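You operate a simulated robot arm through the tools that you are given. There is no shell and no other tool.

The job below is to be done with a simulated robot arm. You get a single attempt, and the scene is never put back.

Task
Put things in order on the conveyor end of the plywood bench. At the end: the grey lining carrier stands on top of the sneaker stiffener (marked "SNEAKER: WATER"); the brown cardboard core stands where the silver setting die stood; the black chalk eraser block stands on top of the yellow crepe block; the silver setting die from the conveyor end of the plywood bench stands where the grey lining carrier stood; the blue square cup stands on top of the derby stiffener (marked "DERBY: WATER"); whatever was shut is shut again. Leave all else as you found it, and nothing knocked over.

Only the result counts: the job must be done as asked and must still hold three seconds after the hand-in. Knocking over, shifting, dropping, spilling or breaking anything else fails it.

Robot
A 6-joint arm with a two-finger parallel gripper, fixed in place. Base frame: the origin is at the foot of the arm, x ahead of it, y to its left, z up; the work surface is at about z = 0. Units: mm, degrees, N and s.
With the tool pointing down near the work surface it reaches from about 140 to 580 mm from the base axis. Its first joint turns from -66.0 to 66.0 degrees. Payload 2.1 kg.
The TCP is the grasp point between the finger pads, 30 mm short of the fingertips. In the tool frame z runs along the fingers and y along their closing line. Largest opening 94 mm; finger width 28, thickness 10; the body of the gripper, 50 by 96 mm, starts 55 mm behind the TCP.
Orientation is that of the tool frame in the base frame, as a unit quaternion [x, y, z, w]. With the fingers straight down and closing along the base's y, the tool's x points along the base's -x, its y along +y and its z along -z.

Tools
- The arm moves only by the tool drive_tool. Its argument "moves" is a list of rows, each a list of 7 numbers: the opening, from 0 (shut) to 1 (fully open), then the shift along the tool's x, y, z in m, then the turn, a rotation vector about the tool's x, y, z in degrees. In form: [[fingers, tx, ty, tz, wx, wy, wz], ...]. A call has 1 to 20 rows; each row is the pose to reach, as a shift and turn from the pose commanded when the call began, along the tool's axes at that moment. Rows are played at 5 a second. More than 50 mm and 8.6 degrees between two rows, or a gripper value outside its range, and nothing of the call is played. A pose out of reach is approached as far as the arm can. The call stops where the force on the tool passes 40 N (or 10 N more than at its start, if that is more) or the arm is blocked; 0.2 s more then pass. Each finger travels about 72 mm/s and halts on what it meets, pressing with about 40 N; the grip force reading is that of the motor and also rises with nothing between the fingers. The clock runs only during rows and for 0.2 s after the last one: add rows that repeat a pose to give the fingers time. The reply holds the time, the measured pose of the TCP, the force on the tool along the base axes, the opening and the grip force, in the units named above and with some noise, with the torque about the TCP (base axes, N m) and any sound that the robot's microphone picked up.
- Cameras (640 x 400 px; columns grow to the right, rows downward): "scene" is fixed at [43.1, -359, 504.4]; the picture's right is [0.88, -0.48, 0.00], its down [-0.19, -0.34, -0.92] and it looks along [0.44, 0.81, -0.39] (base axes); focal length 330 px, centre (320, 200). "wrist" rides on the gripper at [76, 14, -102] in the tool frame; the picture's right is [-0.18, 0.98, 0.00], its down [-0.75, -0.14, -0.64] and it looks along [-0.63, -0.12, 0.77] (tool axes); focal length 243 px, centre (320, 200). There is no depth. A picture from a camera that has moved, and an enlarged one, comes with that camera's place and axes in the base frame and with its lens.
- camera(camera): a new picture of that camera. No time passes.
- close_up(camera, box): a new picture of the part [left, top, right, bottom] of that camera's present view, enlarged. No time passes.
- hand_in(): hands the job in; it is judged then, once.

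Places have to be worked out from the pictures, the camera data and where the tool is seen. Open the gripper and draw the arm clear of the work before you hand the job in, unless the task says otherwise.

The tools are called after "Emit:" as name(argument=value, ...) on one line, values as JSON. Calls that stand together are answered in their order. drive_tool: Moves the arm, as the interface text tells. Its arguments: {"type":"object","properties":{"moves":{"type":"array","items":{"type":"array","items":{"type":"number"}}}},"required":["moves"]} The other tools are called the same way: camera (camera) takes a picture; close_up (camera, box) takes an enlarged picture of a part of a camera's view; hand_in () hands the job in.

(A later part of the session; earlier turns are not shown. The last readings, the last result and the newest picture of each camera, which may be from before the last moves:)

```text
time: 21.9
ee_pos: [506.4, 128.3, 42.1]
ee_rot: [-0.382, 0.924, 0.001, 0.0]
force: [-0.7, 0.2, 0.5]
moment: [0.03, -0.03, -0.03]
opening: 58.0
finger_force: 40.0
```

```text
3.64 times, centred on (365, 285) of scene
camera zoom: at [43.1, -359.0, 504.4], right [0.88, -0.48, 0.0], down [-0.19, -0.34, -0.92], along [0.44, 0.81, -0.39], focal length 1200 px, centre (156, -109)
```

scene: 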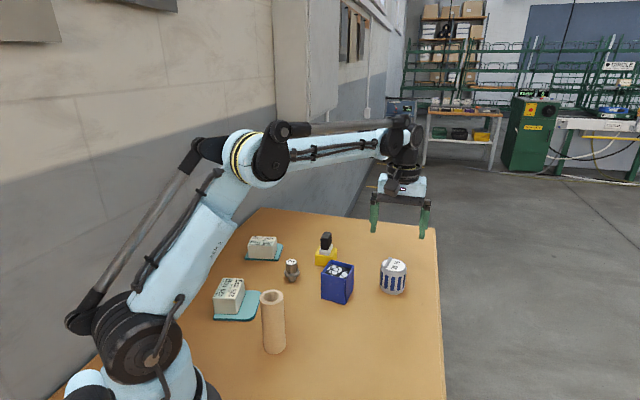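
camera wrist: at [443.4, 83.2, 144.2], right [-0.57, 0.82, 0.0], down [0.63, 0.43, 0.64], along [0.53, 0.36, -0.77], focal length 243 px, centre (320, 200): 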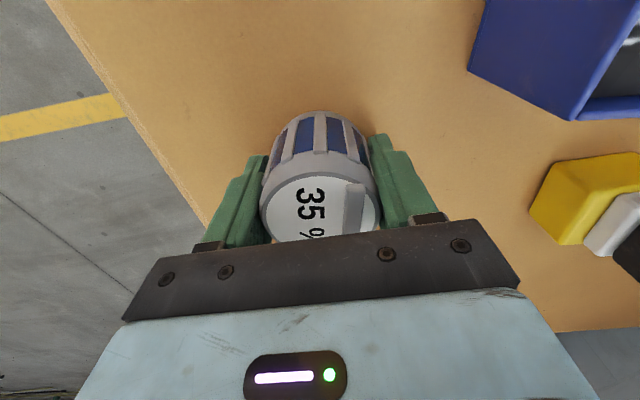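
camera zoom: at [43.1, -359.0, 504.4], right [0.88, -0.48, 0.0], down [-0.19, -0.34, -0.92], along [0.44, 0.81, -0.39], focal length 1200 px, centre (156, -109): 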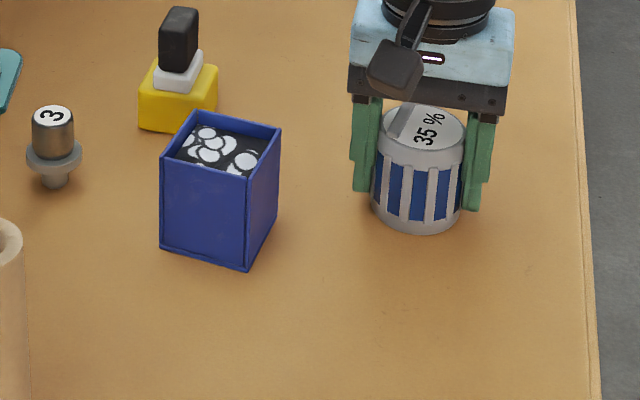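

The carrier moved about 1.5 mm during gripping, so its original centre was about (508.5, 126.7). I lift it straight up, high enough to clear everything.

Emit:
drive_tool(moves=[[0.5, 0, 0, -0.004, 0, 0, 0], [0.5, 0, 0, -0.012, 0, 0, 0], [0.5, 0, 0, -0.03, 0, 0, 0], [0.5, 0, 0, -0.05, 0, 0, 0], [0.5, 0, 0, -0.075, 0, 0, 0], [0.5, 0, 0, -0.1, 0, 0, 0], [0.5, 0, 0, -0.125, 0, 0, 0], [0.5, 0, 0, -0.148, 0, 0, 0], [0.5, 0, 0, -0.148, 0, 0, 0]])

Emit:
close_up(camera="scene", box=[330, 140, 460, 310])

Emit:
close_up(camera="scene", box=[205, 225, 295, 330])

```text
time: 23.9
ee_pos: [509.9, 125.5, 191.6]
ee_rot: [-0.383, 0.924, 0.001, 0.0]
force: [0.9, 1.1, 0.3]
moment: [0.01, 0.01, 0.02]
opening: 57.8
finger_force: 40.1
```

```text
2.35 times, centred on (395, 225) of scene
camera zoom: at [43.1, -359.0, 504.4], right [0.88, -0.48, 0.0], down [-0.19, -0.34, -0.92], along [0.44, 0.81, -0.39], focal length 777 px, centre (144, 141)
```

zoom: 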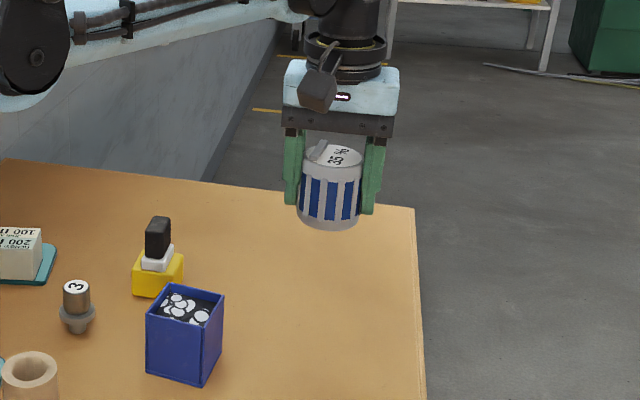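

```text
3.81 times, centred on (250, 278) of scene
camera zoom: at [43.1, -359.0, 504.4], right [0.88, -0.48, 0.0], down [-0.19, -0.34, -0.92], along [0.44, 0.81, -0.39], focal length 1258 px, centre (587, -95)
```

zoom: 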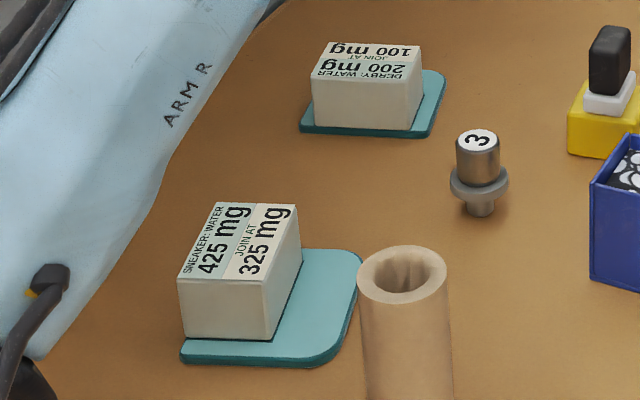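

The carrier is held securely and the readings still show no change. I carry it across at this height to above the sneaker stiffener.

Emit:
drive_tool(moves=[[0.5, 0.006, 0.0122, 0, 0, 0, 0], [0.5, 0.0177, 0.0365, 0, 0, 0, 0], [0.5, 0.0296, 0.0609, 0, 0, 0, 0], [0.5, 0.0414, 0.0852, 0, 0, 0, 0], [0.5, 0.0533, 0.1096, 0, 0, 0, 0], [0.5, 0.0651, 0.1339, 0, 0, 0, 0], [0.5, 0.0769, 0.1583, 0, 0, 0, 0], [0.5, 0.0888, 0.1826, 0, 0, 0, 0], [0.5, 0.1006, 0.207, 0, 0, 0, 0], [0.5, 0.1124, 0.2313, 0, 0, 0, 0], [0.5, 0.1243, 0.2557, 0, 0, 0, 0], [0.5, 0.1361, 0.28, 0, 0, 0, 0], [0.5, 0.148, 0.3044, 0, 0, 0, 0], [0.5, 0.158, 0.325, 0, 0, 0, 0], [0.5, 0.1657, 0.3409, 0, 0, 0, 0], [0.5, 0.1657, 0.3409, 0, 0, 0, 0], [0.5, 0.1657, 0.3409, 0, 0, 0, 0]])

Emit:
camera(camera="wrist")

Emit:
camera(camera="scene")

```text
time: 27.5
ee_pos: [149.9, 247.9, 191.4]
ee_rot: [-0.383, 0.924, 0.001, 0.0]
force: [0.5, 0.3, -0.7]
moment: [0.01, -0.01, 0.01]
opening: 57.8
finger_force: 40.1
```

```text
taken
camera wrist: at [86.2, 204.8, 294.0], right [-0.57, 0.82, 0.0], down [0.63, 0.43, 0.64], along [0.53, 0.36, -0.77], focal length 243 px, centre (320, 200)
```

wrist: 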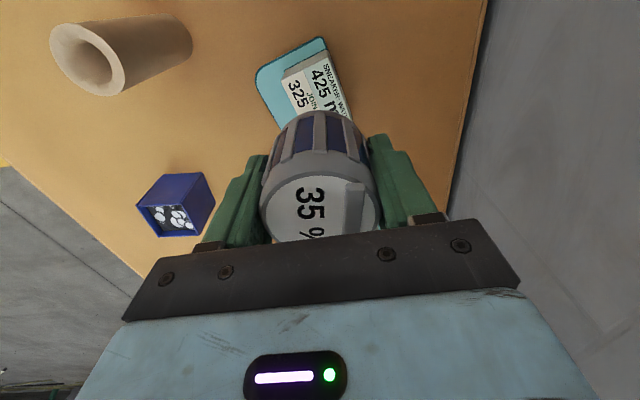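

```text
taken
```

scene: 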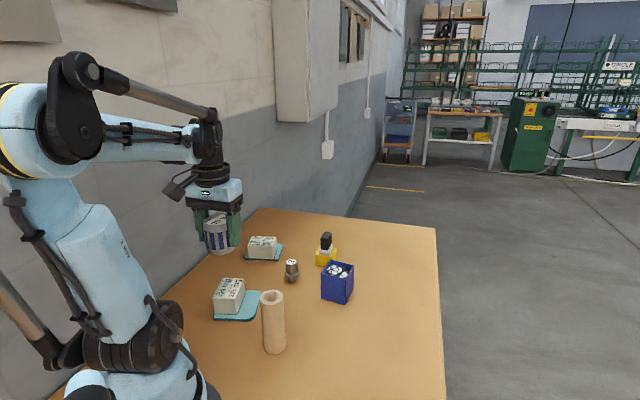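

The carrier is above the stiffener area. I zoom in with both cameras to compare the carrier with the label block.

Emit:
close_up(camera="wrist", box=[240, 20, 380, 140])

Emit:
close_up(camera="scene", box=[180, 200, 300, 340])

```text
3.33 times, centred on (310, 80) of wrist
camera zoom: at [86.2, 204.8, 294.0], right [-0.57, 0.82, 0.0], down [0.63, 0.43, 0.64], along [0.53, 0.36, -0.77], focal length 809 px, centre (353, 600)
```

zoom: 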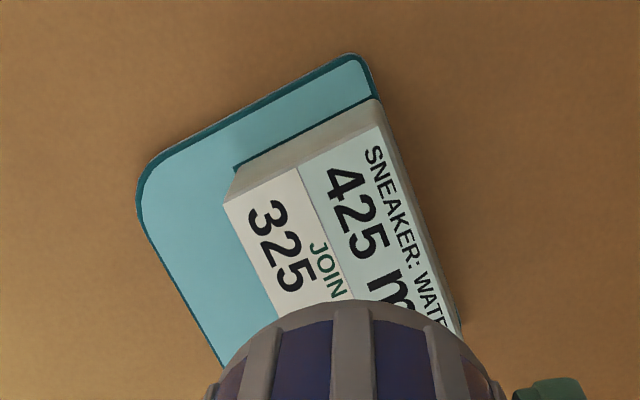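

```text
2.86 times, centred on (240, 270) of scene
camera zoom: at [43.1, -358.9, 504.4], right [0.88, -0.48, 0.0], down [-0.19, -0.34, -0.92], along [0.44, 0.81, -0.39], focal length 943 px, centre (549, 0)
```

zoom: 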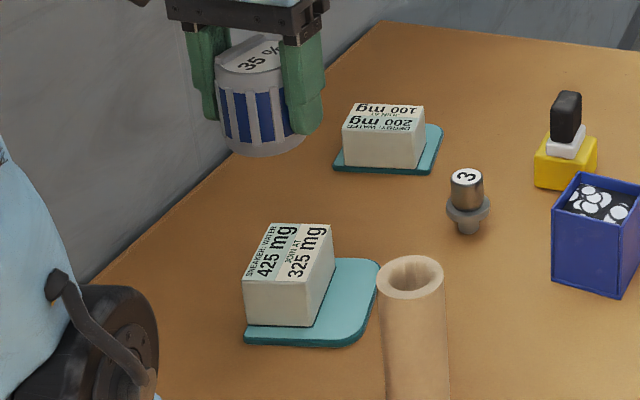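

The carrier is within about 2 mm of the block's centre (about (151.6, 250.5), top z≈47). I apply the small correction and lower to about 10 mm above the block.

Emit:
drive_tool(moves=[[0.5, -0.0016, 0, 0.015, 0, 0, 0], [0.5, -0.0016, 0, 0.035, 0, 0, 0], [0.5, -0.0016, 0, 0.055, 0, 0, 0], [0.5, -0.0016, 0, 0.072, 0, 0, 0], [0.5, -0.0016, 0, 0.084, 0, 0, 0], [0.5, -0.0016, 0, 0.09, 0, 0, 0], [0.5, -0.0016, 0, 0.09, 0, 0, 0]])

Emit:
close_up(camera="wrist", box=[240, 20, 400, 140])

Emit:
close_up(camera="scene", box=[190, 220, 290, 330])

```text
time: 29.1
ee_pos: [149.5, 250.7, 101.6]
ee_rot: [-0.383, 0.924, 0.001, 0.0]
force: [0.4, 1.0, -1.5]
moment: [0.02, -0.04, -0.01]
opening: 57.9
finger_force: 40.3
```

```text
3.33 times, centred on (320, 80) of wrist
camera zoom: at [86.7, 207.8, 203.5], right [-0.57, 0.82, 0.0], down [0.63, 0.43, 0.64], along [0.53, 0.36, -0.77], focal length 809 px, centre (320, 600)
```

zoom: 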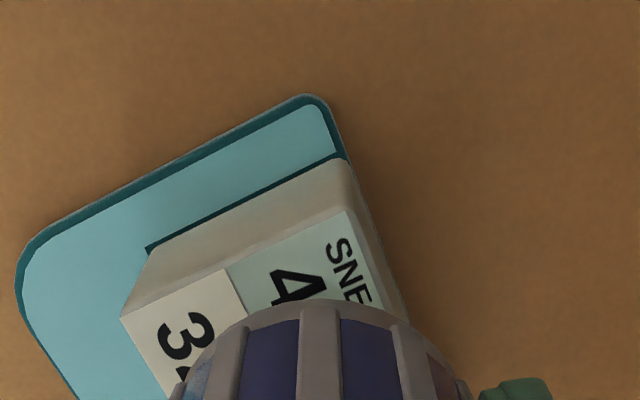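

```text
3.64 times, centred on (240, 275) of scene
camera zoom: at [43.1, -359.0, 504.4], right [0.88, -0.48, 0.0], down [-0.19, -0.34, -0.92], along [0.44, 0.81, -0.39], focal length 1200 px, centre (611, -73)
```

zoom: 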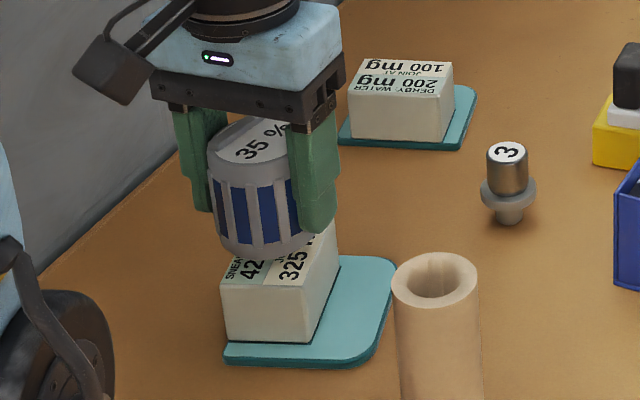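

The carrier hovers about 12 mm over the block. I zoom in tighter to check whether it is centred left-to-right before lowering.

Emit:
close_up(camera="scene", box=[200, 245, 270, 325])

Emit:
close_up(camera="wrist", box=[230, 90, 420, 240])

```text
5.00 times, centred on (235, 285) of scene
camera zoom: at [43.1, -359.0, 504.4], right [0.88, -0.48, 0.0], down [-0.19, -0.34, -0.92], along [0.44, 0.81, -0.39], focal length 1650 px, centre (745, -225)
```

zoom: 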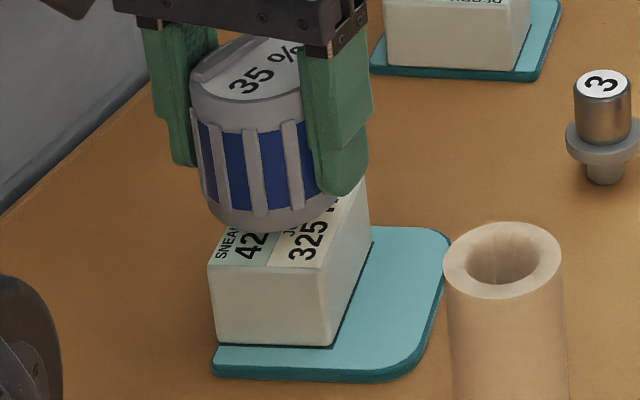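

```text
2.67 times, centred on (325, 165) of wrist
camera zoom: at [86.7, 207.8, 203.5], right [-0.57, 0.82, 0.0], down [0.63, 0.43, 0.64], along [0.53, 0.36, -0.77], focal length 647 px, centre (307, 293)
```

zoom: 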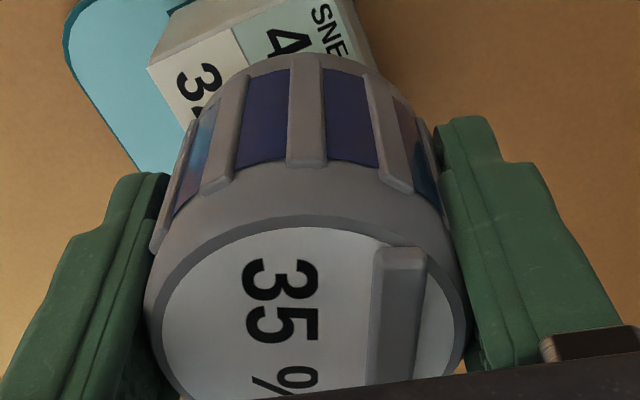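

Both views agree the carrier should move about 4.5 mm in the closing direction, towards the core. I apply that at hover height and check again.

Emit:
drive_tool(moves=[[0.5, 0.0003, -0.0022, 0, 0, 0, 0], [0.5, 0.0005, -0.0045, 0.002, 0, 0, 0], [0.5, 0.0005, -0.0045, 0.004, 0, 0, 0], [0.5, 0.0005, -0.0045, 0.004, 0, 0, 0]])

Emit:
close_up(camera="scene", box=[200, 245, 270, 325])

Emit:
close_up(camera="wrist", box=[240, 20, 400, 140])

```text
time: 30.1
ee_pos: [152.8, 249.1, 96.2]
ee_rot: [-0.383, 0.924, 0.0, -0.001]
force: [0.3, 0.6, -0.7]
moment: [0.01, 0.0, -0.01]
opening: 57.6
finger_force: 40.1
```

```text
5.00 times, centred on (235, 285) of scene
camera zoom: at [43.1, -359.0, 504.4], right [0.88, -0.48, 0.0], down [-0.19, -0.34, -0.92], along [0.44, 0.81, -0.39], focal length 1650 px, centre (745, -225)
```

zoom: 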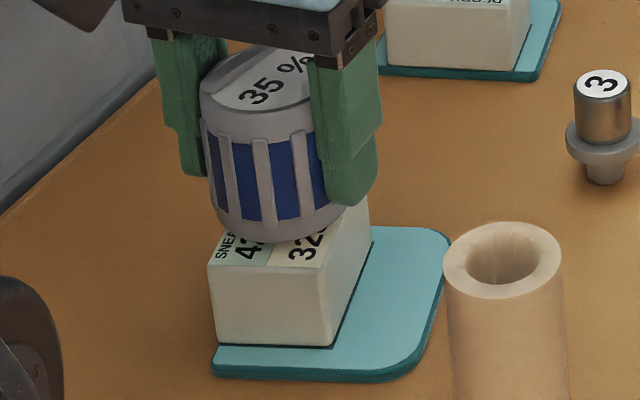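

```text
3.33 times, centred on (320, 80) of wrist
camera zoom: at [89.5, 205.0, 199.2], right [-0.57, 0.82, 0.0], down [0.63, 0.43, 0.64], along [0.53, 0.36, -0.77], focal length 809 px, centre (320, 600)
```

zoom: 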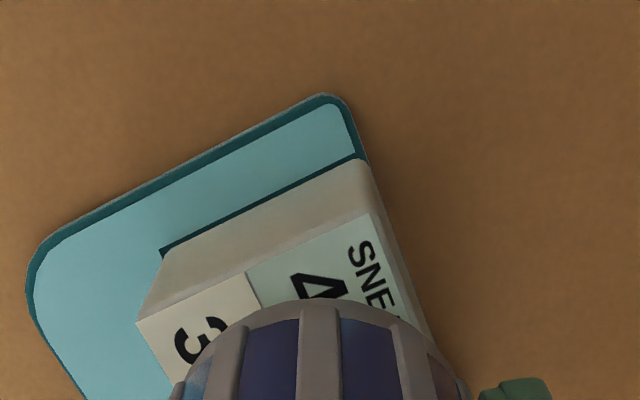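

Both views now put the carrier within about 1–2 mm of the block centre. I lower it slowly to contact.

Emit:
drive_tool(moves=[[0.5, 0, -0.0005, 0.002, 0, 0, 0], [0.5, 0, -0.0005, 0.004, 0, 0, 0], [0.5, 0, -0.0005, 0.005, 0, 0, 0], [0.5, 0, -0.0005, 0.0055, 0, 0, 0], [0.5, 0, -0.0005, 0.0055, 0, 0, 0]])

Emit:
close_up(camera="scene", box=[200, 245, 270, 325])

```text
time: 31.3
ee_pos: [155.0, 248.1, 89.6]
ee_rot: [-0.383, 0.924, 0.001, -0.001]
force: [-0.5, 0.2, -0.5]
moment: [0.01, 0.01, 0.01]
opening: 57.5
finger_force: 40.0
```

```text
5.00 times, centred on (235, 285) of scene
camera zoom: at [43.1, -359.0, 504.4], right [0.88, -0.48, 0.0], down [-0.19, -0.34, -0.92], along [0.44, 0.81, -0.39], focal length 1650 px, centre (745, -225)
```

zoom: 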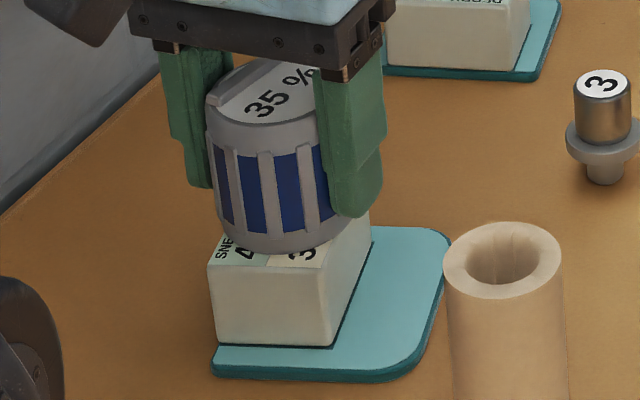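

There is no contact yet, so I keep lowering in 1 mm steps.

Emit:
drive_tool(moves=[[0.5, 0, 0, 0.001, 0, 0, 0], [0.5, 0, 0, 0.002, 0, 0, 0], [0.5, 0, 0, 0.0025, 0, 0, 0], [0.5, 0, 0, 0.0025, 0, 0, 0]])

```text
time: 32.3
ee_pos: [154.0, 248.7, 89.1]
ee_rot: [-0.383, 0.924, 0.002, 0.001]
force: [0.4, 1.0, 35.6]
moment: [0.09, -0.17, -0.02]
opening: 57.3
finger_force: 40.4
```

Contact is firm (36 N up), so the carrier is on the block. I ease off 1 mm, open the fingers, and inspect.

Emit:
drive_tool(moves=[[0.5, 0, 0, -0.001, 0, 0, 0], [0.5, 0, 0, -0.001, 0, 0, 0], [0.68, 0, 0, -0.001, 0, 0, 0], [0.8, 0, 0, -0.001, 0, 0, 0], [0.95, 0, 0, -0.001, 0, 0, 0], [0.95, 0, 0, -0.001, 0, 0, 0]])

Emit:
close_up(camera="scene", box=[200, 245, 270, 325])

Emit:
camera(camera="wrist")

```text
time: 33.7
ee_pos: [154.5, 248.7, 88.7]
ee_rot: [-0.382, 0.924, 0.001, 0.0]
force: [-0.1, -0.1, 0.6]
moment: [0.0, 0.0, -0.04]
opening: 89.1
finger_force: 0.1
```

```text
5.00 times, centred on (235, 285) of scene
camera zoom: at [43.1, -359.0, 504.4], right [0.88, -0.48, 0.0], down [-0.19, -0.34, -0.92], along [0.44, 0.81, -0.39], focal length 1650 px, centre (745, -225)
```

zoom: 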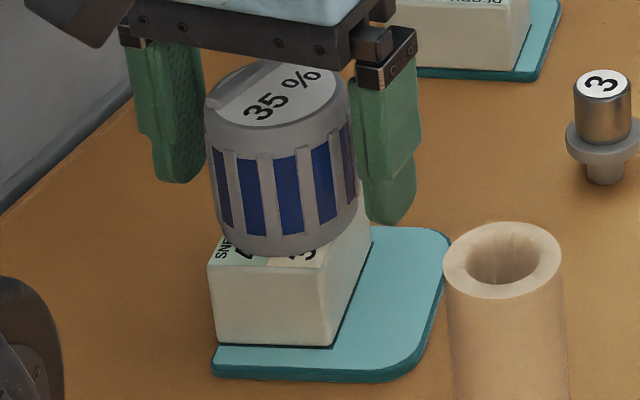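

```text
taken
camera wrist: at [91.1, 204.8, 192.3], right [-0.57, 0.82, 0.0], down [0.63, 0.43, 0.64], along [0.53, 0.36, -0.77], focal length 243 px, centre (320, 200)
```

wrist: 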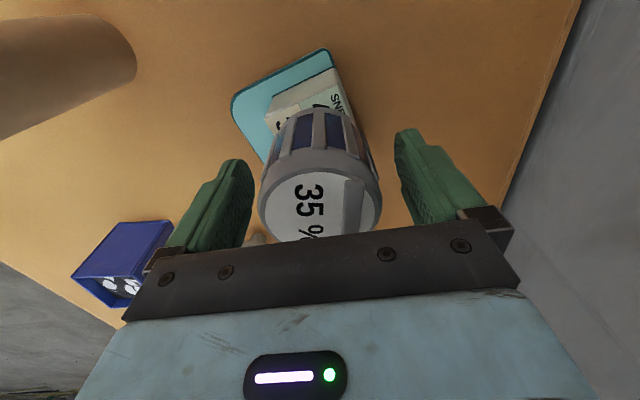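

The carrier stands centred on the sneaker stiffener and the fingers are clear. I rise straight up and move over the die at about (309, 269).

Emit:
drive_tool(moves=[[0.95, 0, 0, -0.015, 0, 0, 0], [1, 0, 0, -0.04, 0, 0, 0], [1, 0, 0, -0.075, 0, 0, 0], [1, 0, 0, -0.11, 0, 0, 0], [1, -0.0177, -0.0136, -0.11, 0, 0, 0], [1, -0.0355, -0.0272, -0.11, 0, 0, 0], [1, -0.0532, -0.0408, -0.11, 0, 0, 0], [1, -0.0709, -0.0543, -0.11, 0, 0, 0], [1, -0.0886, -0.0679, -0.1, 0, 0, 0], [1, -0.1064, -0.0815, -0.085, 0, 0, 0], [1, -0.1241, -0.0951, -0.07, 0, 0, 0], [1, -0.1241, -0.0951, -0.07, 0, 0, 0], [1, -0.1241, -0.0951, -0.07, 0, 0, 0]])

Emit:
camera(camera="wrist")

Emit:
camera(camera="scene")

Emit:
close_up(camera="wrist", box=[270, 40, 370, 140])

```text
time: 36.5
ee_pos: [308.8, 268.5, 159.4]
ee_rot: [-0.383, 0.924, 0.001, 0.0]
force: [0.3, 0.8, 0.7]
moment: [-0.01, 0.0, -0.02]
opening: 94.0
finger_force: 0.1
```

```text
taken
camera wrist: at [245.8, 225.5, 262.2], right [-0.57, 0.82, 0.0], down [0.63, 0.43, 0.64], along [0.53, 0.36, -0.77], focal length 243 px, centre (320, 200)
```

wrist: 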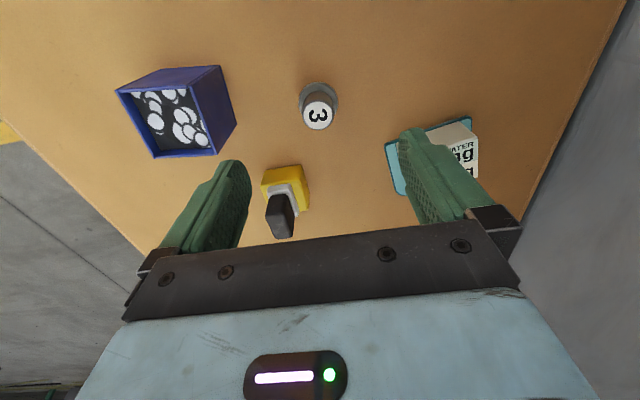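

```text
taken
```

scene: 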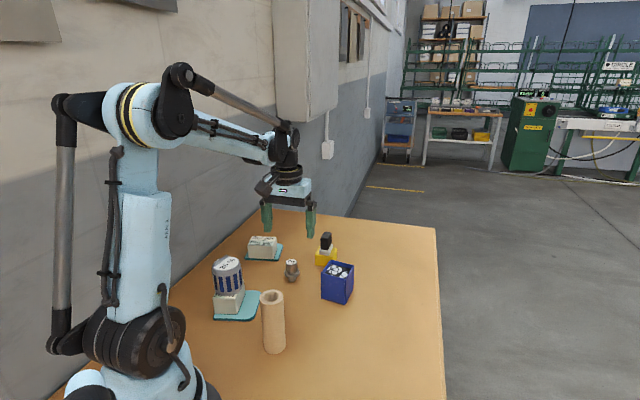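

```text
4.00 times, centred on (320, 90) of wrist
camera zoom: at [245.8, 225.5, 262.2], right [-0.57, 0.82, 0.0], down [0.63, 0.43, 0.64], along [0.53, 0.36, -0.77], focal length 970 px, centre (320, 640)
```

zoom: 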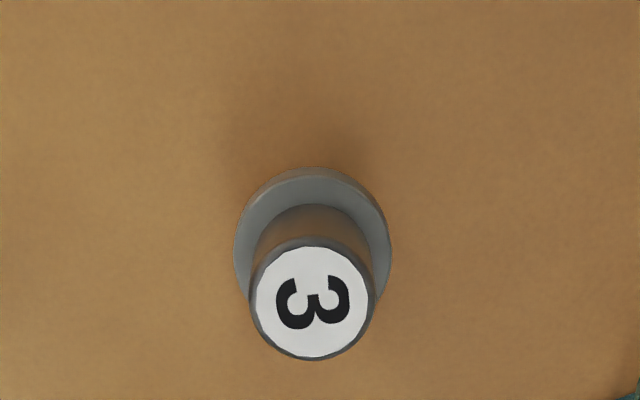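

The die top centres at about (310, 268.3) and its flange lies below z≈20. I shift 1.5 mm and descend to z≈56, so the tips stay above the flange and grip the upper body.

Emit:
drive_tool(moves=[[0.9, 0.0003, -0.0015, 0.02, 0, 0, 0], [0.8, 0.0003, -0.0015, 0.045, 0, 0, 0], [0.7, 0.0003, -0.0015, 0.068, 0, 0, 0], [0.65, 0.0003, -0.0015, 0.085, 0, 0, 0], [0.65, 0.0003, -0.0015, 0.098, 0, 0, 0], [0.65, 0.0003, -0.0015, 0.1035, 0, 0, 0], [0.65, 0.0003, -0.0015, 0.1035, 0, 0, 0]])

Emit:
close_up(camera="scene", box=[255, 225, 325, 295])

Emit:
close_up(camera="wrist", box=[230, 80, 410, 230])

```text
time: 38.1
ee_pos: [312.1, 268.1, 55.0]
ee_rot: [-0.383, 0.924, 0.0, 0.0]
force: [-0.8, 0.1, 0.0]
moment: [0.04, 0.0, 0.01]
opening: 61.3
finger_force: 0.1
```

```text
5.71 times, centred on (290, 260) of scene
camera zoom: at [43.1, -359.0, 504.4], right [0.88, -0.48, 0.0], down [-0.19, -0.34, -0.92], along [0.44, 0.81, -0.39], focal length 1886 px, centre (491, -143)
```

zoom: 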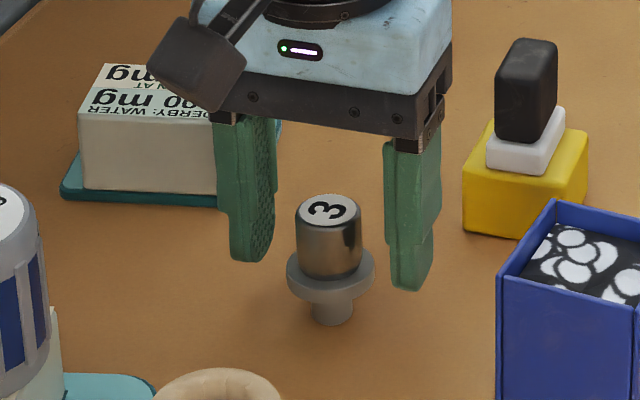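

```text
2.67 times, centred on (320, 155) of wrist
camera zoom: at [248.5, 223.6, 158.0], right [-0.57, 0.82, 0.0], down [0.63, 0.43, 0.64], along [0.53, 0.36, -0.77], focal length 647 px, centre (320, 320)
```

zoom: 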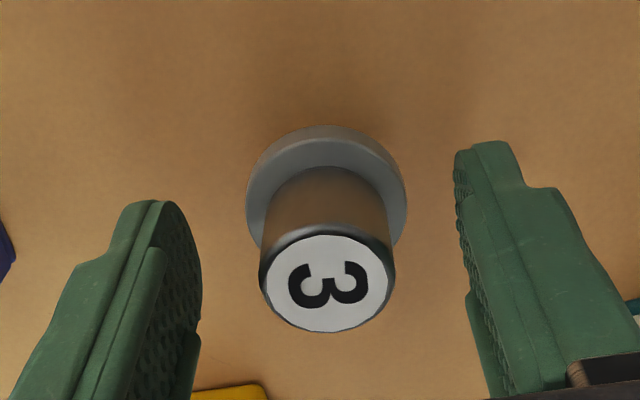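

The scene view suggests the flange top is at z≈22–25, which is too close to the tips. I raise 5 mm so the fingers only touch the upper body, then close.

Emit:
drive_tool(moves=[[0.65, 0, 0, -0.005, 0, 0, 0], [0.65, 0, 0, -0.005, 0, 0, 0], [0.45, 0, 0, -0.005, 0, 0, 0], [0.2, 0, 0, -0.005, 0, 0, 0], [0.2, 0, 0, -0.005, 0, 0, 0], [0.2, 0, 0, -0.005, 0, 0, 0]])

Emit:
close_up(camera="scene", box=[255, 225, 325, 295])

Emit:
close_up(camera="wrist", box=[230, 80, 410, 230])

```text
time: 39.5
ee_pos: [312.5, 267.6, 59.6]
ee_rot: [-0.383, 0.924, 0.0, 0.0]
force: [0.5, 0.1, -0.1]
moment: [-0.03, -0.04, -0.01]
opening: 27.0
finger_force: 40.1
```

```text
5.71 times, centred on (290, 260) of scene
camera zoom: at [43.1, -359.0, 504.4], right [0.88, -0.48, 0.0], down [-0.19, -0.34, -0.92], along [0.44, 0.81, -0.39], focal length 1886 px, centre (491, -143)
```

zoom: 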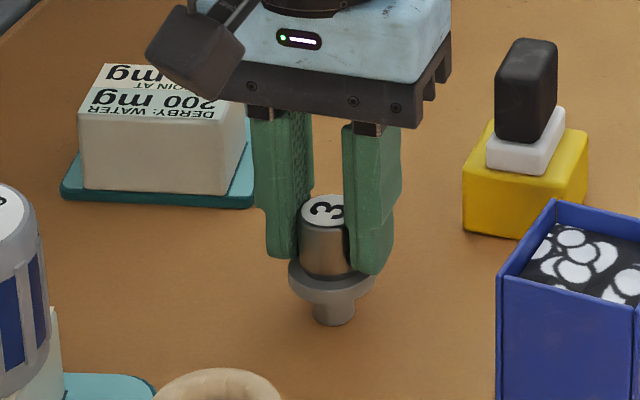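

```text
2.67 times, centred on (320, 155) of wrist
camera zoom: at [248.4, 224.1, 162.8], right [-0.57, 0.82, 0.0], down [0.63, 0.43, 0.64], along [0.53, 0.36, -0.77], focal length 647 px, centre (320, 320)
```

zoom: 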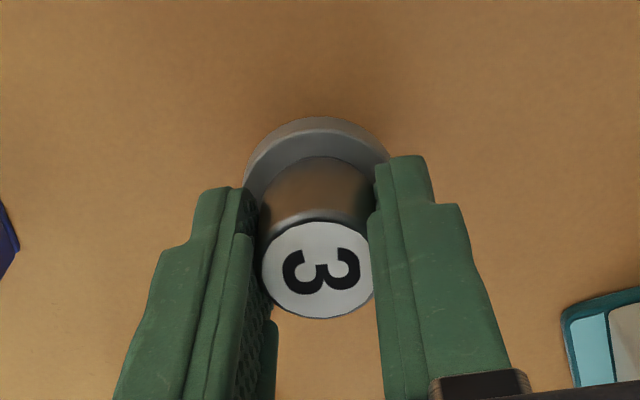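

The die is gripped at 27 mm on its upper body, and its original spot was about (310.6, 268.1). I lift it and carry it over to the carrier's old place at about (509, 127).

Emit:
drive_tool(moves=[[0.2, 0, 0, -0.004, 0, 0, 0], [0.2, 0, 0, -0.015, 0, 0, 0], [0.2, 0, 0, -0.035, 0, 0, 0], [0.2, 0, 0, -0.06, 0, 0, 0], [0.2, 0, 0, -0.085, 0, 0, 0], [0.2, 0, 0, -0.105, 0, 0, 0], [0.2, -0.0024, -0.0141, -0.11, 0, 0, 0], [0.2, -0.0064, -0.0381, -0.11, 0, 0, 0], [0.2, -0.0105, -0.062, -0.11, 0, 0, 0], [0.2, -0.0145, -0.086, -0.11, 0, 0, 0], [0.2, -0.0186, -0.11, -0.11, 0, 0, 0], [0.2, -0.0226, -0.134, -0.11, 0, 0, 0], [0.2, -0.0267, -0.158, -0.11, 0, 0, 0], [0.2, -0.0307, -0.182, -0.11, 0, 0, 0], [0.2, -0.0348, -0.206, -0.11, 0, 0, 0], [0.2, -0.0382, -0.226, -0.11, 0, 0, 0], [0.2, -0.0404, -0.2391, -0.11, 0, 0, 0], [0.2, -0.0404, -0.2391, -0.11, 0, 0, 0], [0.2, -0.0404, -0.2391, -0.11, 0, 0, 0]])

Emit:
camera(camera="wrist")

Emit:
camera(camera="scene")

```text
time: 43.5
ee_pos: [507.5, 126.2, 169.4]
ee_rot: [-0.382, 0.924, 0.001, -0.001]
force: [0.5, 0.6, -1.2]
moment: [0.02, -0.02, 0.03]
opening: 26.5
finger_force: 39.5
```

```text
taken
camera wrist: at [443.4, 82.4, 271.7], right [-0.57, 0.82, 0.0], down [0.63, 0.43, 0.64], along [0.53, 0.36, -0.77], focal length 243 px, centre (320, 200)
```

wrist: 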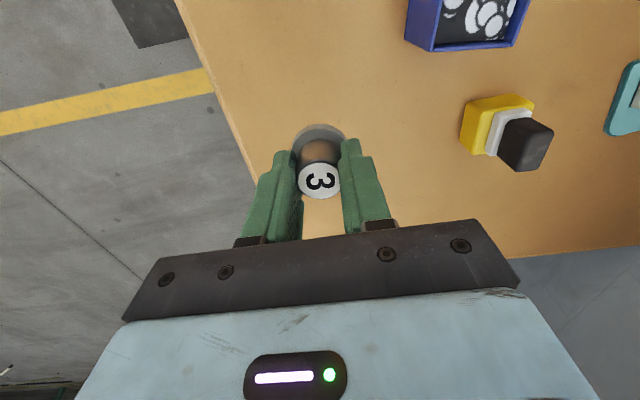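

```text
taken
```

scene: 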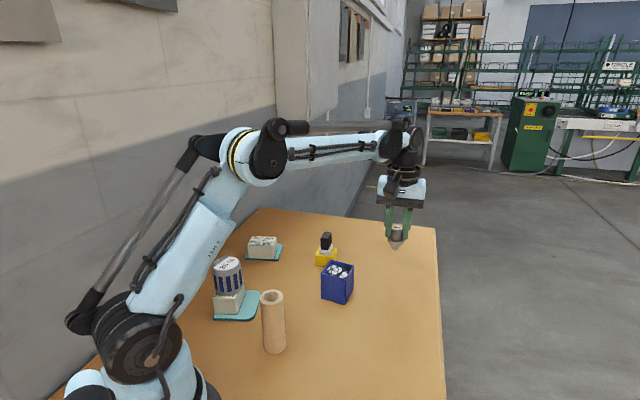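

I am within 3 mm of the target. I apply the fine correction and lower the die to about 5 mm above the bench.

Emit:
drive_tool(moves=[[0.2, -0.0014, -0.0004, 0.015, 0, 0, 0], [0.2, -0.0028, -0.0008, 0.035, 0, 0, 0], [0.2, -0.0028, -0.0008, 0.055, 0, 0, 0], [0.2, -0.0028, -0.0008, 0.075, 0, 0, 0], [0.2, -0.0028, -0.0008, 0.09, 0, 0, 0], [0.2, -0.0028, -0.0008, 0.1, 0, 0, 0], [0.2, -0.0028, -0.0008, 0.104, 0, 0, 0], [0.2, -0.0028, -0.0008, 0.104, 0, 0, 0]])

Emit:
close_up(camera="scene", box=[350, 230, 440, 310])

Emit:
close_up(camera="wrist", box=[230, 80, 410, 230])

```text
time: 45.3
ee_pos: [508.7, 127.8, 64.9]
ee_rot: [-0.383, 0.924, 0.0, -0.001]
force: [-0.6, -0.3, -0.2]
moment: [-0.01, 0.01, -0.02]
opening: 26.5
finger_force: 40.0
```

```text
5.00 times, centred on (395, 270) of scene
camera zoom: at [43.1, -359.0, 504.4], right [0.88, -0.48, 0.0], down [-0.19, -0.34, -0.92], along [0.44, 0.81, -0.39], focal length 1650 px, centre (-55, -150)
```

zoom: 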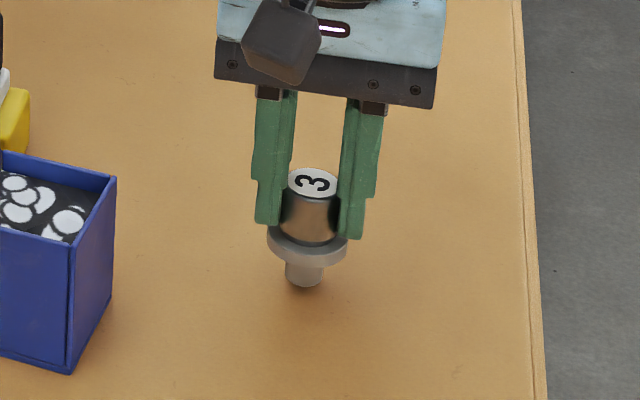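

```text
2.67 times, centred on (320, 155) of wrist
camera zoom: at [446.3, 84.6, 168.1], right [-0.57, 0.82, 0.0], down [0.63, 0.43, 0.64], along [0.53, 0.36, -0.77], focal length 647 px, centre (320, 320)
```

zoom: 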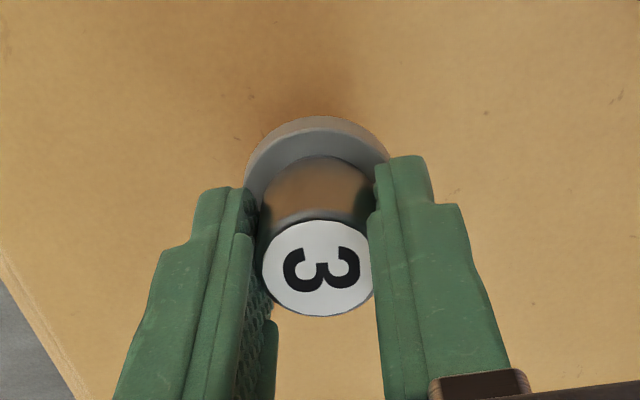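

The die sits about 5 mm above the bench, within about 1 mm of the carrier's old centre in both views. I lower it gently to contact.

Emit:
drive_tool(moves=[[0.2, 0.0006, -0.0003, 0.0015, 0, 0, 0], [0.2, 0.0008, -0.0004, 0.003, 0, 0, 0], [0.2, 0.0008, -0.0004, 0.004, 0, 0, 0], [0.2, 0.0008, -0.0004, 0.004, 0, 0, 0]])

```text
time: 46.3
ee_pos: [509.9, 128.6, 61.8]
ee_rot: [-0.382, 0.924, 0.001, 0.0]
force: [0.3, -0.7, -0.6]
moment: [-0.02, -0.04, -0.02]
opening: 26.3
finger_force: 39.4
```

There is no contact yet at z≈61.5, so I keep stepping down in fractions of a millimetre.

Emit:
drive_tool(moves=[[0.2, 0, 0, 0.0006, 0, 0, 0], [0.2, 0, 0, 0.0012, 0, 0, 0], [0.2, 0, 0, 0.0016, 0, 0, 0], [0.2, 0, 0, 0.0016, 0, 0, 0]])

Emit:
close_up(camera="scene", box=[350, 230, 440, 310])

```text
time: 47.3
ee_pos: [509.4, 127.7, 59.9]
ee_rot: [-0.384, 0.923, 0.001, 0.0]
force: [-1.8, 1.2, 10.5]
moment: [0.02, 0.07, 0.04]
opening: 26.2
finger_force: 39.8
```

```text
5.00 times, centred on (395, 270) of scene
camera zoom: at [43.0, -359.0, 504.4], right [0.88, -0.48, 0.0], down [-0.19, -0.34, -0.92], along [0.44, 0.81, -0.39], focal length 1650 px, centre (-55, -150)
```

zoom: 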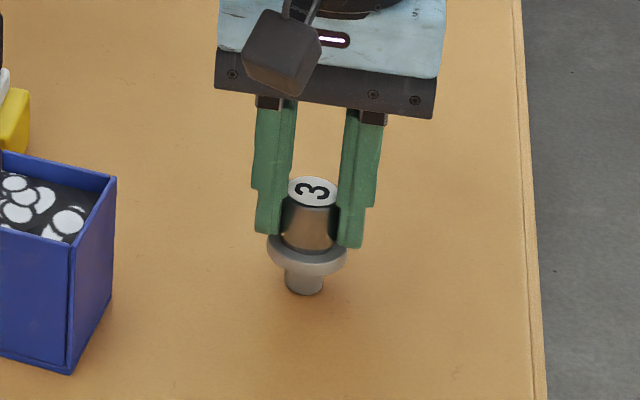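

Contact at 10 N with the die upright on the bench. I open the fingers and check that it stands.

Emit:
drive_tool(moves=[[0.32, 0, 0, 0, 0, 0, 0], [0.4, 0, 0, 0, 0, 0, 0], [0.55, 0, 0, 0, 0, 0, 0], [0.65, 0, 0, 0, 0, 0, 0], [0.65, 0, 0, -0.003, 0, 0, 0]])

Emit:
close_up(camera="scene", box=[350, 230, 440, 310])

Emit:
close_up(camera="wrist", box=[230, 80, 410, 230])

```text
time: 48.5
ee_pos: [510.0, 127.6, 62.3]
ee_rot: [-0.382, 0.924, 0.001, -0.001]
force: [0.0, 0.0, -0.7]
moment: [-0.05, 0.02, 0.01]
opening: 61.1
finger_force: 0.1
```

```text
5.00 times, centred on (395, 270) of scene
camera zoom: at [43.1, -359.0, 504.4], right [0.88, -0.48, 0.0], down [-0.19, -0.34, -0.92], along [0.44, 0.81, -0.39], focal length 1650 px, centre (-55, -150)
```

zoom: 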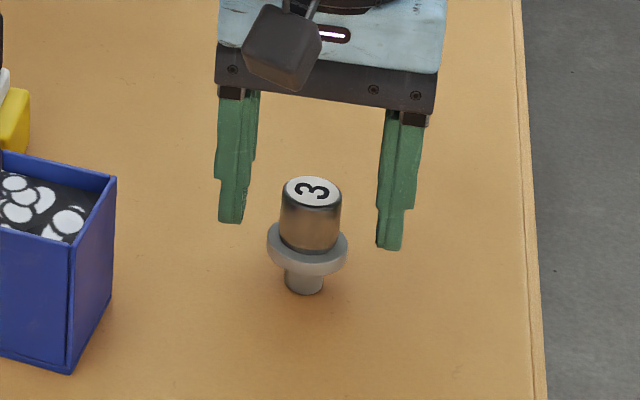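

```text
2.67 times, centred on (320, 155) of wrist
camera zoom: at [446.5, 84.2, 165.5], right [-0.57, 0.82, 0.0], down [0.63, 0.43, 0.64], along [0.53, 0.36, -0.77], focal length 647 px, centre (320, 320)
```

zoom: 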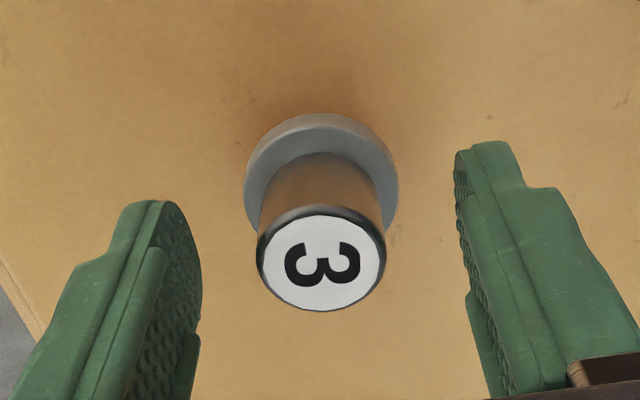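

The die stands upright in the carrier's old spot. I rise and travel to above the cardboard core at about (192, 95).

Emit:
drive_tool(moves=[[0.65, 0, 0, -0.025, 0, 0, 0], [0.8, 0, 0, -0.06, 0, 0, 0], [1, 0, 0, -0.095, 0, 0, 0], [1, 0.0, 0.0, -0.118, 0, 0, 0], [1, 0.0191, 0.0155, -0.118, 0, 0, 0], [1, 0.0382, 0.031, -0.118, 0, 0, 0], [1, 0.0573, 0.0465, -0.118, 0, 0, 0], [1, 0.0764, 0.0621, -0.118, 0, 0, 0], [1, 0.0955, 0.0776, -0.118, 0, 0, 0], [1, 0.1146, 0.0931, -0.118, 0, 0, 0], [1, 0.1337, 0.1086, -0.118, 0, 0, 0], [1, 0.1528, 0.1241, -0.118, 0, 0, 0], [1, 0.1719, 0.1396, -0.118, 0, 0, 0], [1, 0.191, 0.1551, -0.118, 0, 0, 0], [1, 0.2101, 0.1707, -0.118, 0, 0, 0], [1, 0.2292, 0.1862, -0.118, 0, 0, 0], [1, 0.2481, 0.2017, -0.118, 0, 0, 0], [1, 0.2481, 0.2017, -0.118, 0, 0, 0], [1, 0.2481, 0.2017, -0.118, 0, 0, 0]])

Emit:
camera(camera="wrist")

Emit:
camera(camera="scene")

```text
time: 52.5
ee_pos: [190.8, 95.3, 181.0]
ee_rot: [-0.382, 0.924, 0.0, 0.0]
force: [0.6, -1.0, -0.8]
moment: [-0.05, 0.0, 0.02]
opening: 94.0
finger_force: 0.0
```

```text
taken
camera wrist: at [126.8, 51.5, 283.6], right [-0.57, 0.82, 0.0], down [0.63, 0.43, 0.64], along [0.53, 0.36, -0.77], focal length 243 px, centre (320, 200)
```

wrist: 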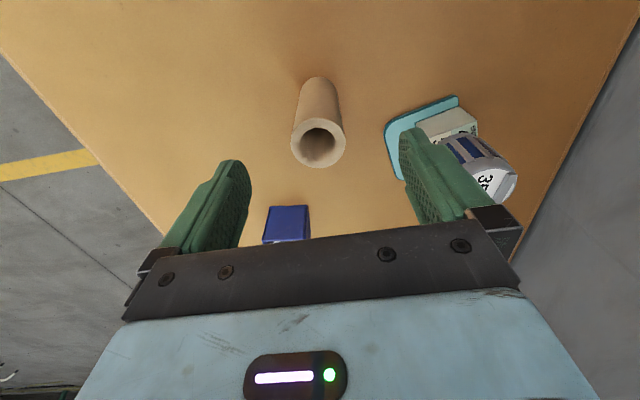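

```text
taken
```

scene: 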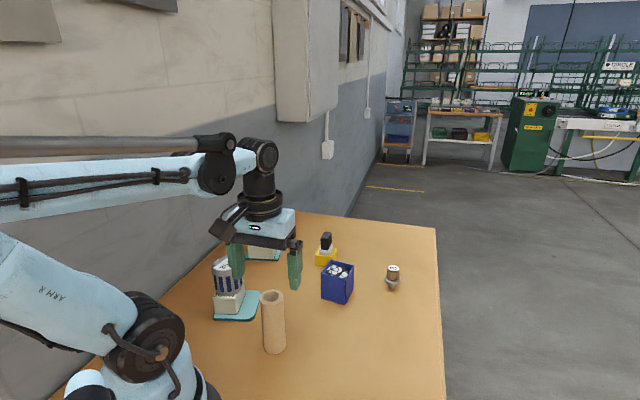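

Emit:
close_up(camera="wrist", box=[260, 60, 380, 180])

Emit:
close_up(camera="scene", box=[205, 250, 305, 370])

```text
3.33 times, centred on (320, 120) of wrist
camera zoom: at [126.8, 51.5, 283.6], right [-0.57, 0.82, 0.0], down [0.63, 0.43, 0.64], along [0.53, 0.36, -0.77], focal length 809 px, centre (320, 467)
```

zoom: 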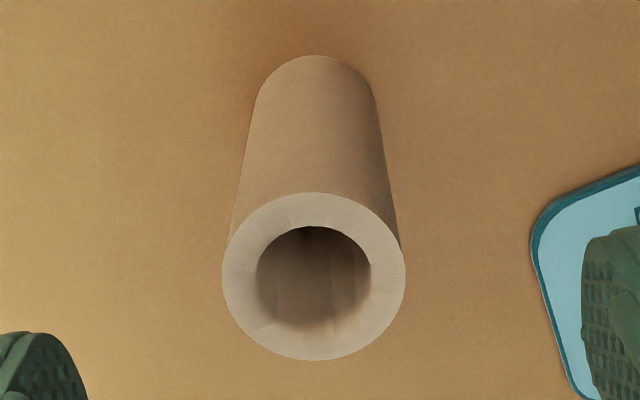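

```text
3.33 times, centred on (255, 310) of scene
camera zoom: at [43.1, -359.0, 504.4], right [0.88, -0.48, 0.0], down [-0.19, -0.34, -0.92], along [0.44, 0.81, -0.39], focal length 1100 px, centre (537, -167)
```

zoom: 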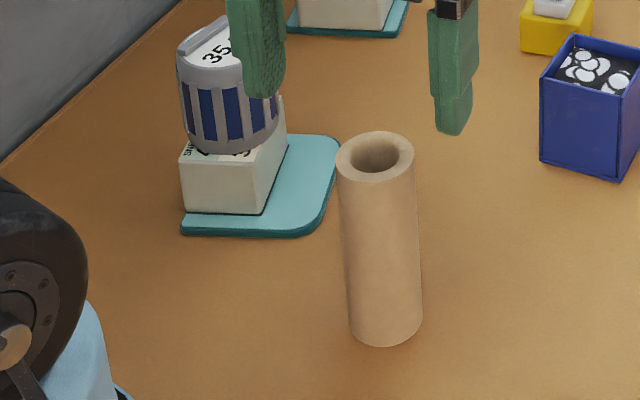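

The core's top ring centres at about (195.5, 97), Ø40 and about 117 tall. I shift about 5 mm and descend around it to z≈82, which leaves over 15 mm between its top and the gripper body.

Emit:
drive_tool(moves=[[1, -0.0025, -0.001, 0.005, 0, 0, 0], [1, -0.0045, -0.0018, 0.02, 0, 0, 0], [1, -0.0045, -0.0018, 0.04, 0, 0, 0], [1, -0.0045, -0.0018, 0.06, 0, 0, 0], [1, -0.0045, -0.0018, 0.08, 0, 0, 0], [1, -0.0045, -0.0018, 0.093, 0, 0, 0], [1, -0.0045, -0.0018, 0.098, 0, 0, 0], [1, -0.0045, -0.0018, 0.098, 0, 0, 0]])

Emit:
camera(camera="wrist")

Emit:
close_up(camera="scene", box=[205, 250, 305, 370])

```text
time: 54.3
ee_pos: [196.7, 95.2, 84.2]
ee_rot: [-0.383, 0.924, 0.001, -0.001]
force: [0.1, 0.5, -0.1]
moment: [0.0, 0.01, -0.02]
opening: 94.0
finger_force: 0.2
```

```text
taken
camera wrist: at [133.5, 51.5, 186.5], right [-0.57, 0.82, 0.0], down [0.63, 0.43, 0.64], along [0.53, 0.36, -0.77], focal length 243 px, centre (320, 200)
```

wrist: 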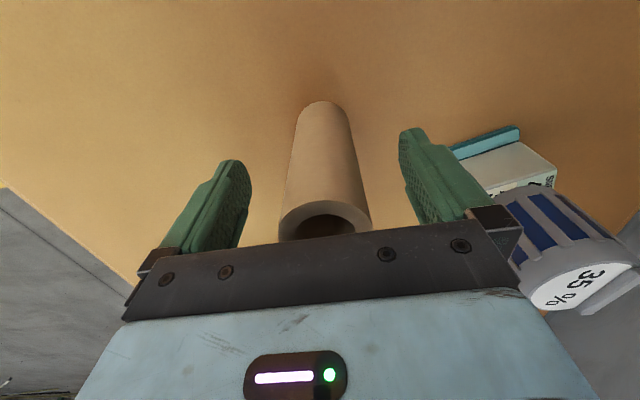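

```text
3.33 times, centred on (255, 310) of scene
camera zoom: at [43.1, -359.0, 504.4], right [0.88, -0.48, 0.0], down [-0.19, -0.34, -0.92], along [0.44, 0.81, -0.39], focal length 1100 px, centre (537, -167)
```

zoom: 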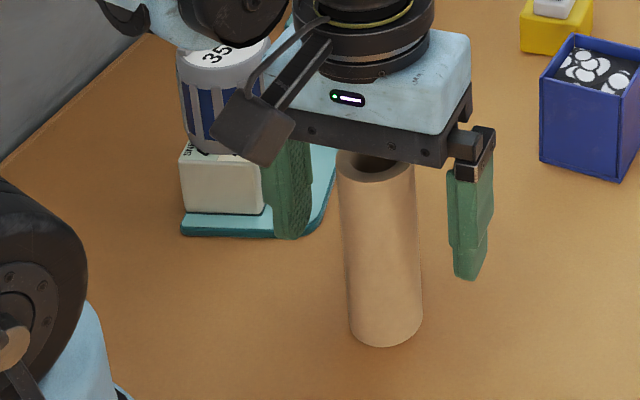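

The core is about 3 mm off towards the +y finger, so I recentre by 3 mm and then close the fingers on it.

Emit:
drive_tool(moves=[[1, 0, 0.0015, 0, 0, 0, 0], [1, 0, 0.003, 0, 0, 0, 0], [1, 0, 0.003, 0, 0, 0, 0], [0.7, 0, 0.003, 0, 0, 0, 0], [0.5, 0, 0.003, 0, 0, 0, 0], [0.35, 0, 0.003, 0, 0, 0, 0], [0.35, 0, 0.003, 0, 0, 0, 0], [0.35, 0, 0.003, 0, 0, 0, 0]])

Emit:
camera(camera="wrist")

Emit:
close_up(camera="scene", box=[205, 250, 305, 370])

```text
time: 56.1
ee_pos: [194.1, 99.0, 83.6]
ee_rot: [-0.383, 0.924, 0.001, 0.0]
force: [-0.7, -0.9, -0.7]
moment: [0.03, 0.01, -0.01]
opening: 40.2
finger_force: 39.6
```

```text
taken
camera wrist: at [131.7, 54.3, 186.2], right [-0.57, 0.82, 0.0], down [0.63, 0.43, 0.64], along [0.53, 0.36, -0.77], focal length 243 px, centre (320, 200)
```

wrist: 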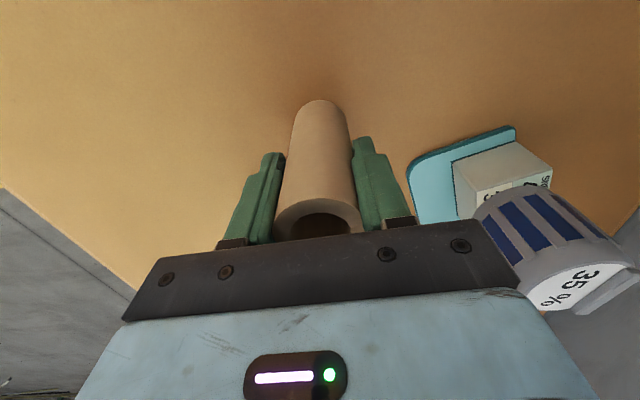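

```text
3.33 times, centred on (255, 310) of scene
camera zoom: at [43.1, -359.0, 504.4], right [0.88, -0.48, 0.0], down [-0.19, -0.34, -0.92], along [0.44, 0.81, -0.39], focal length 1100 px, centre (537, -167)
```

zoom: 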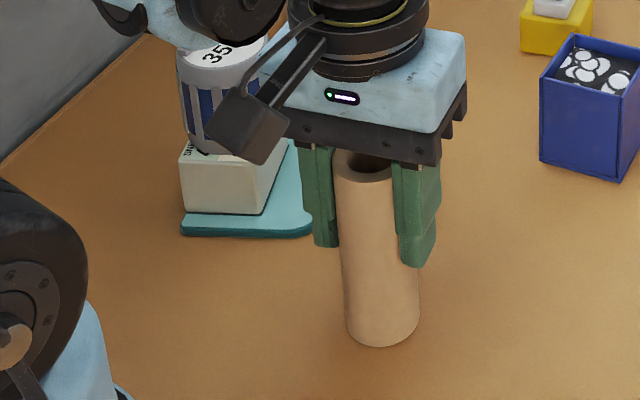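

The core is held firmly at 40 mm. I lift it about 65 mm and carry it over to the die's old spot at (310.6, 268.1).

Emit:
drive_tool(moves=[[0.35, 0, 0, -0.004, 0, 0, 0], [0.35, 0, 0, -0.015, 0, 0, 0], [0.35, 0, 0, -0.035, 0, 0, 0], [0.35, 0, 0, -0.055, 0, 0, 0], [0.35, 0, 0, -0.068, 0, 0, 0], [0.35, -0.012, 0.0023, -0.07, 0, 0, 0], [0.35, -0.0342, 0.0064, -0.07, 0, 0, 0], [0.35, -0.0565, 0.0106, -0.07, 0, 0, 0], [0.35, -0.0788, 0.0148, -0.07, 0, 0, 0], [0.35, -0.1011, 0.019, -0.07, 0, 0, 0], [0.35, -0.1234, 0.0232, -0.07, 0, 0, 0], [0.35, -0.1457, 0.0274, -0.07, 0, 0, 0], [0.35, -0.168, 0.0316, -0.07, 0, 0, 0], [0.35, -0.188, 0.0354, -0.07, 0, 0, 0], [0.35, -0.2012, 0.0379, -0.07, 0, 0, 0], [0.35, -0.2012, 0.0379, -0.07, 0, 0, 0], [0.35, -0.2012, 0.0379, -0.07, 0, 0, 0]])

Emit:
camera(camera="wrist")

Emit:
camera(camera="scene")

Emit:
close_up(camera="scene", box=[205, 225, 325, 330])

```text
time: 59.7
ee_pos: [310.8, 265.5, 155.0]
ee_rot: [-0.383, 0.924, 0.001, -0.001]
force: [-0.7, 0.4, 0.0]
moment: [0.01, 0.01, 0.02]
opening: 39.8
finger_force: 39.8
```

```text
taken
camera wrist: at [247.8, 222.7, 257.4], right [-0.57, 0.82, 0.0], down [0.63, 0.43, 0.64], along [0.53, 0.36, -0.77], focal length 243 px, centre (320, 200)
```

wrist: 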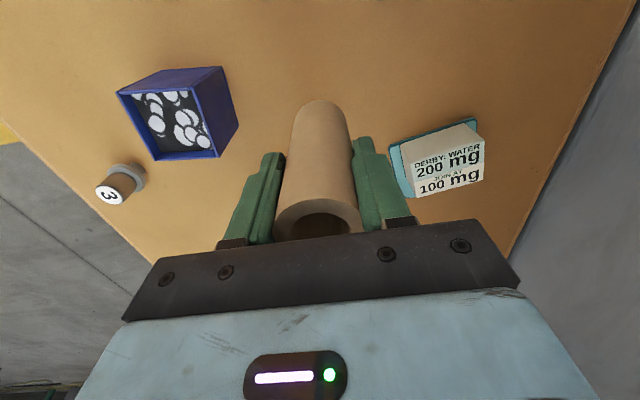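

```text
taken
```

scene: 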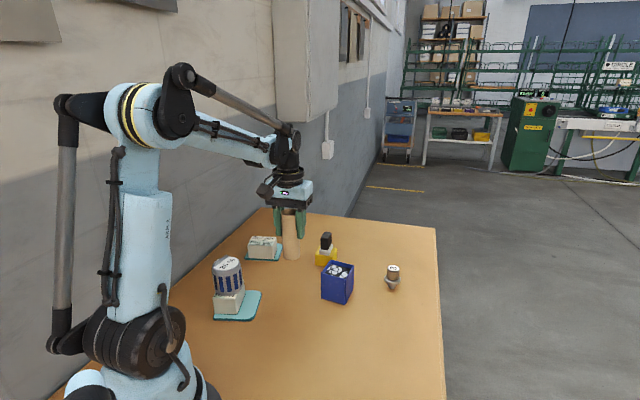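

```text
3.81 times, centred on (265, 278) of scene
camera zoom: at [43.1, -358.9, 504.4], right [0.88, -0.48, 0.0], down [-0.19, -0.34, -0.92], along [0.44, 0.81, -0.39], focal length 1258 px, centre (530, -95)
```

zoom: 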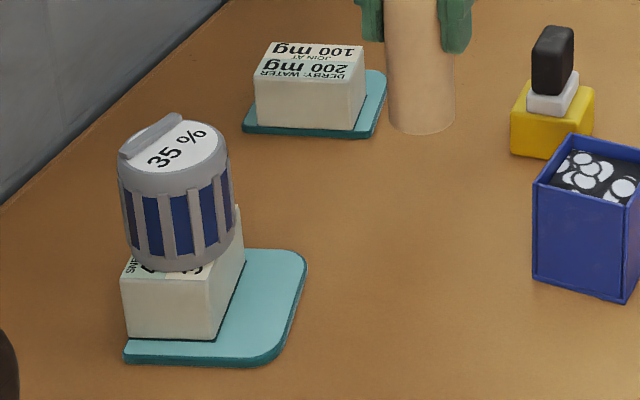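

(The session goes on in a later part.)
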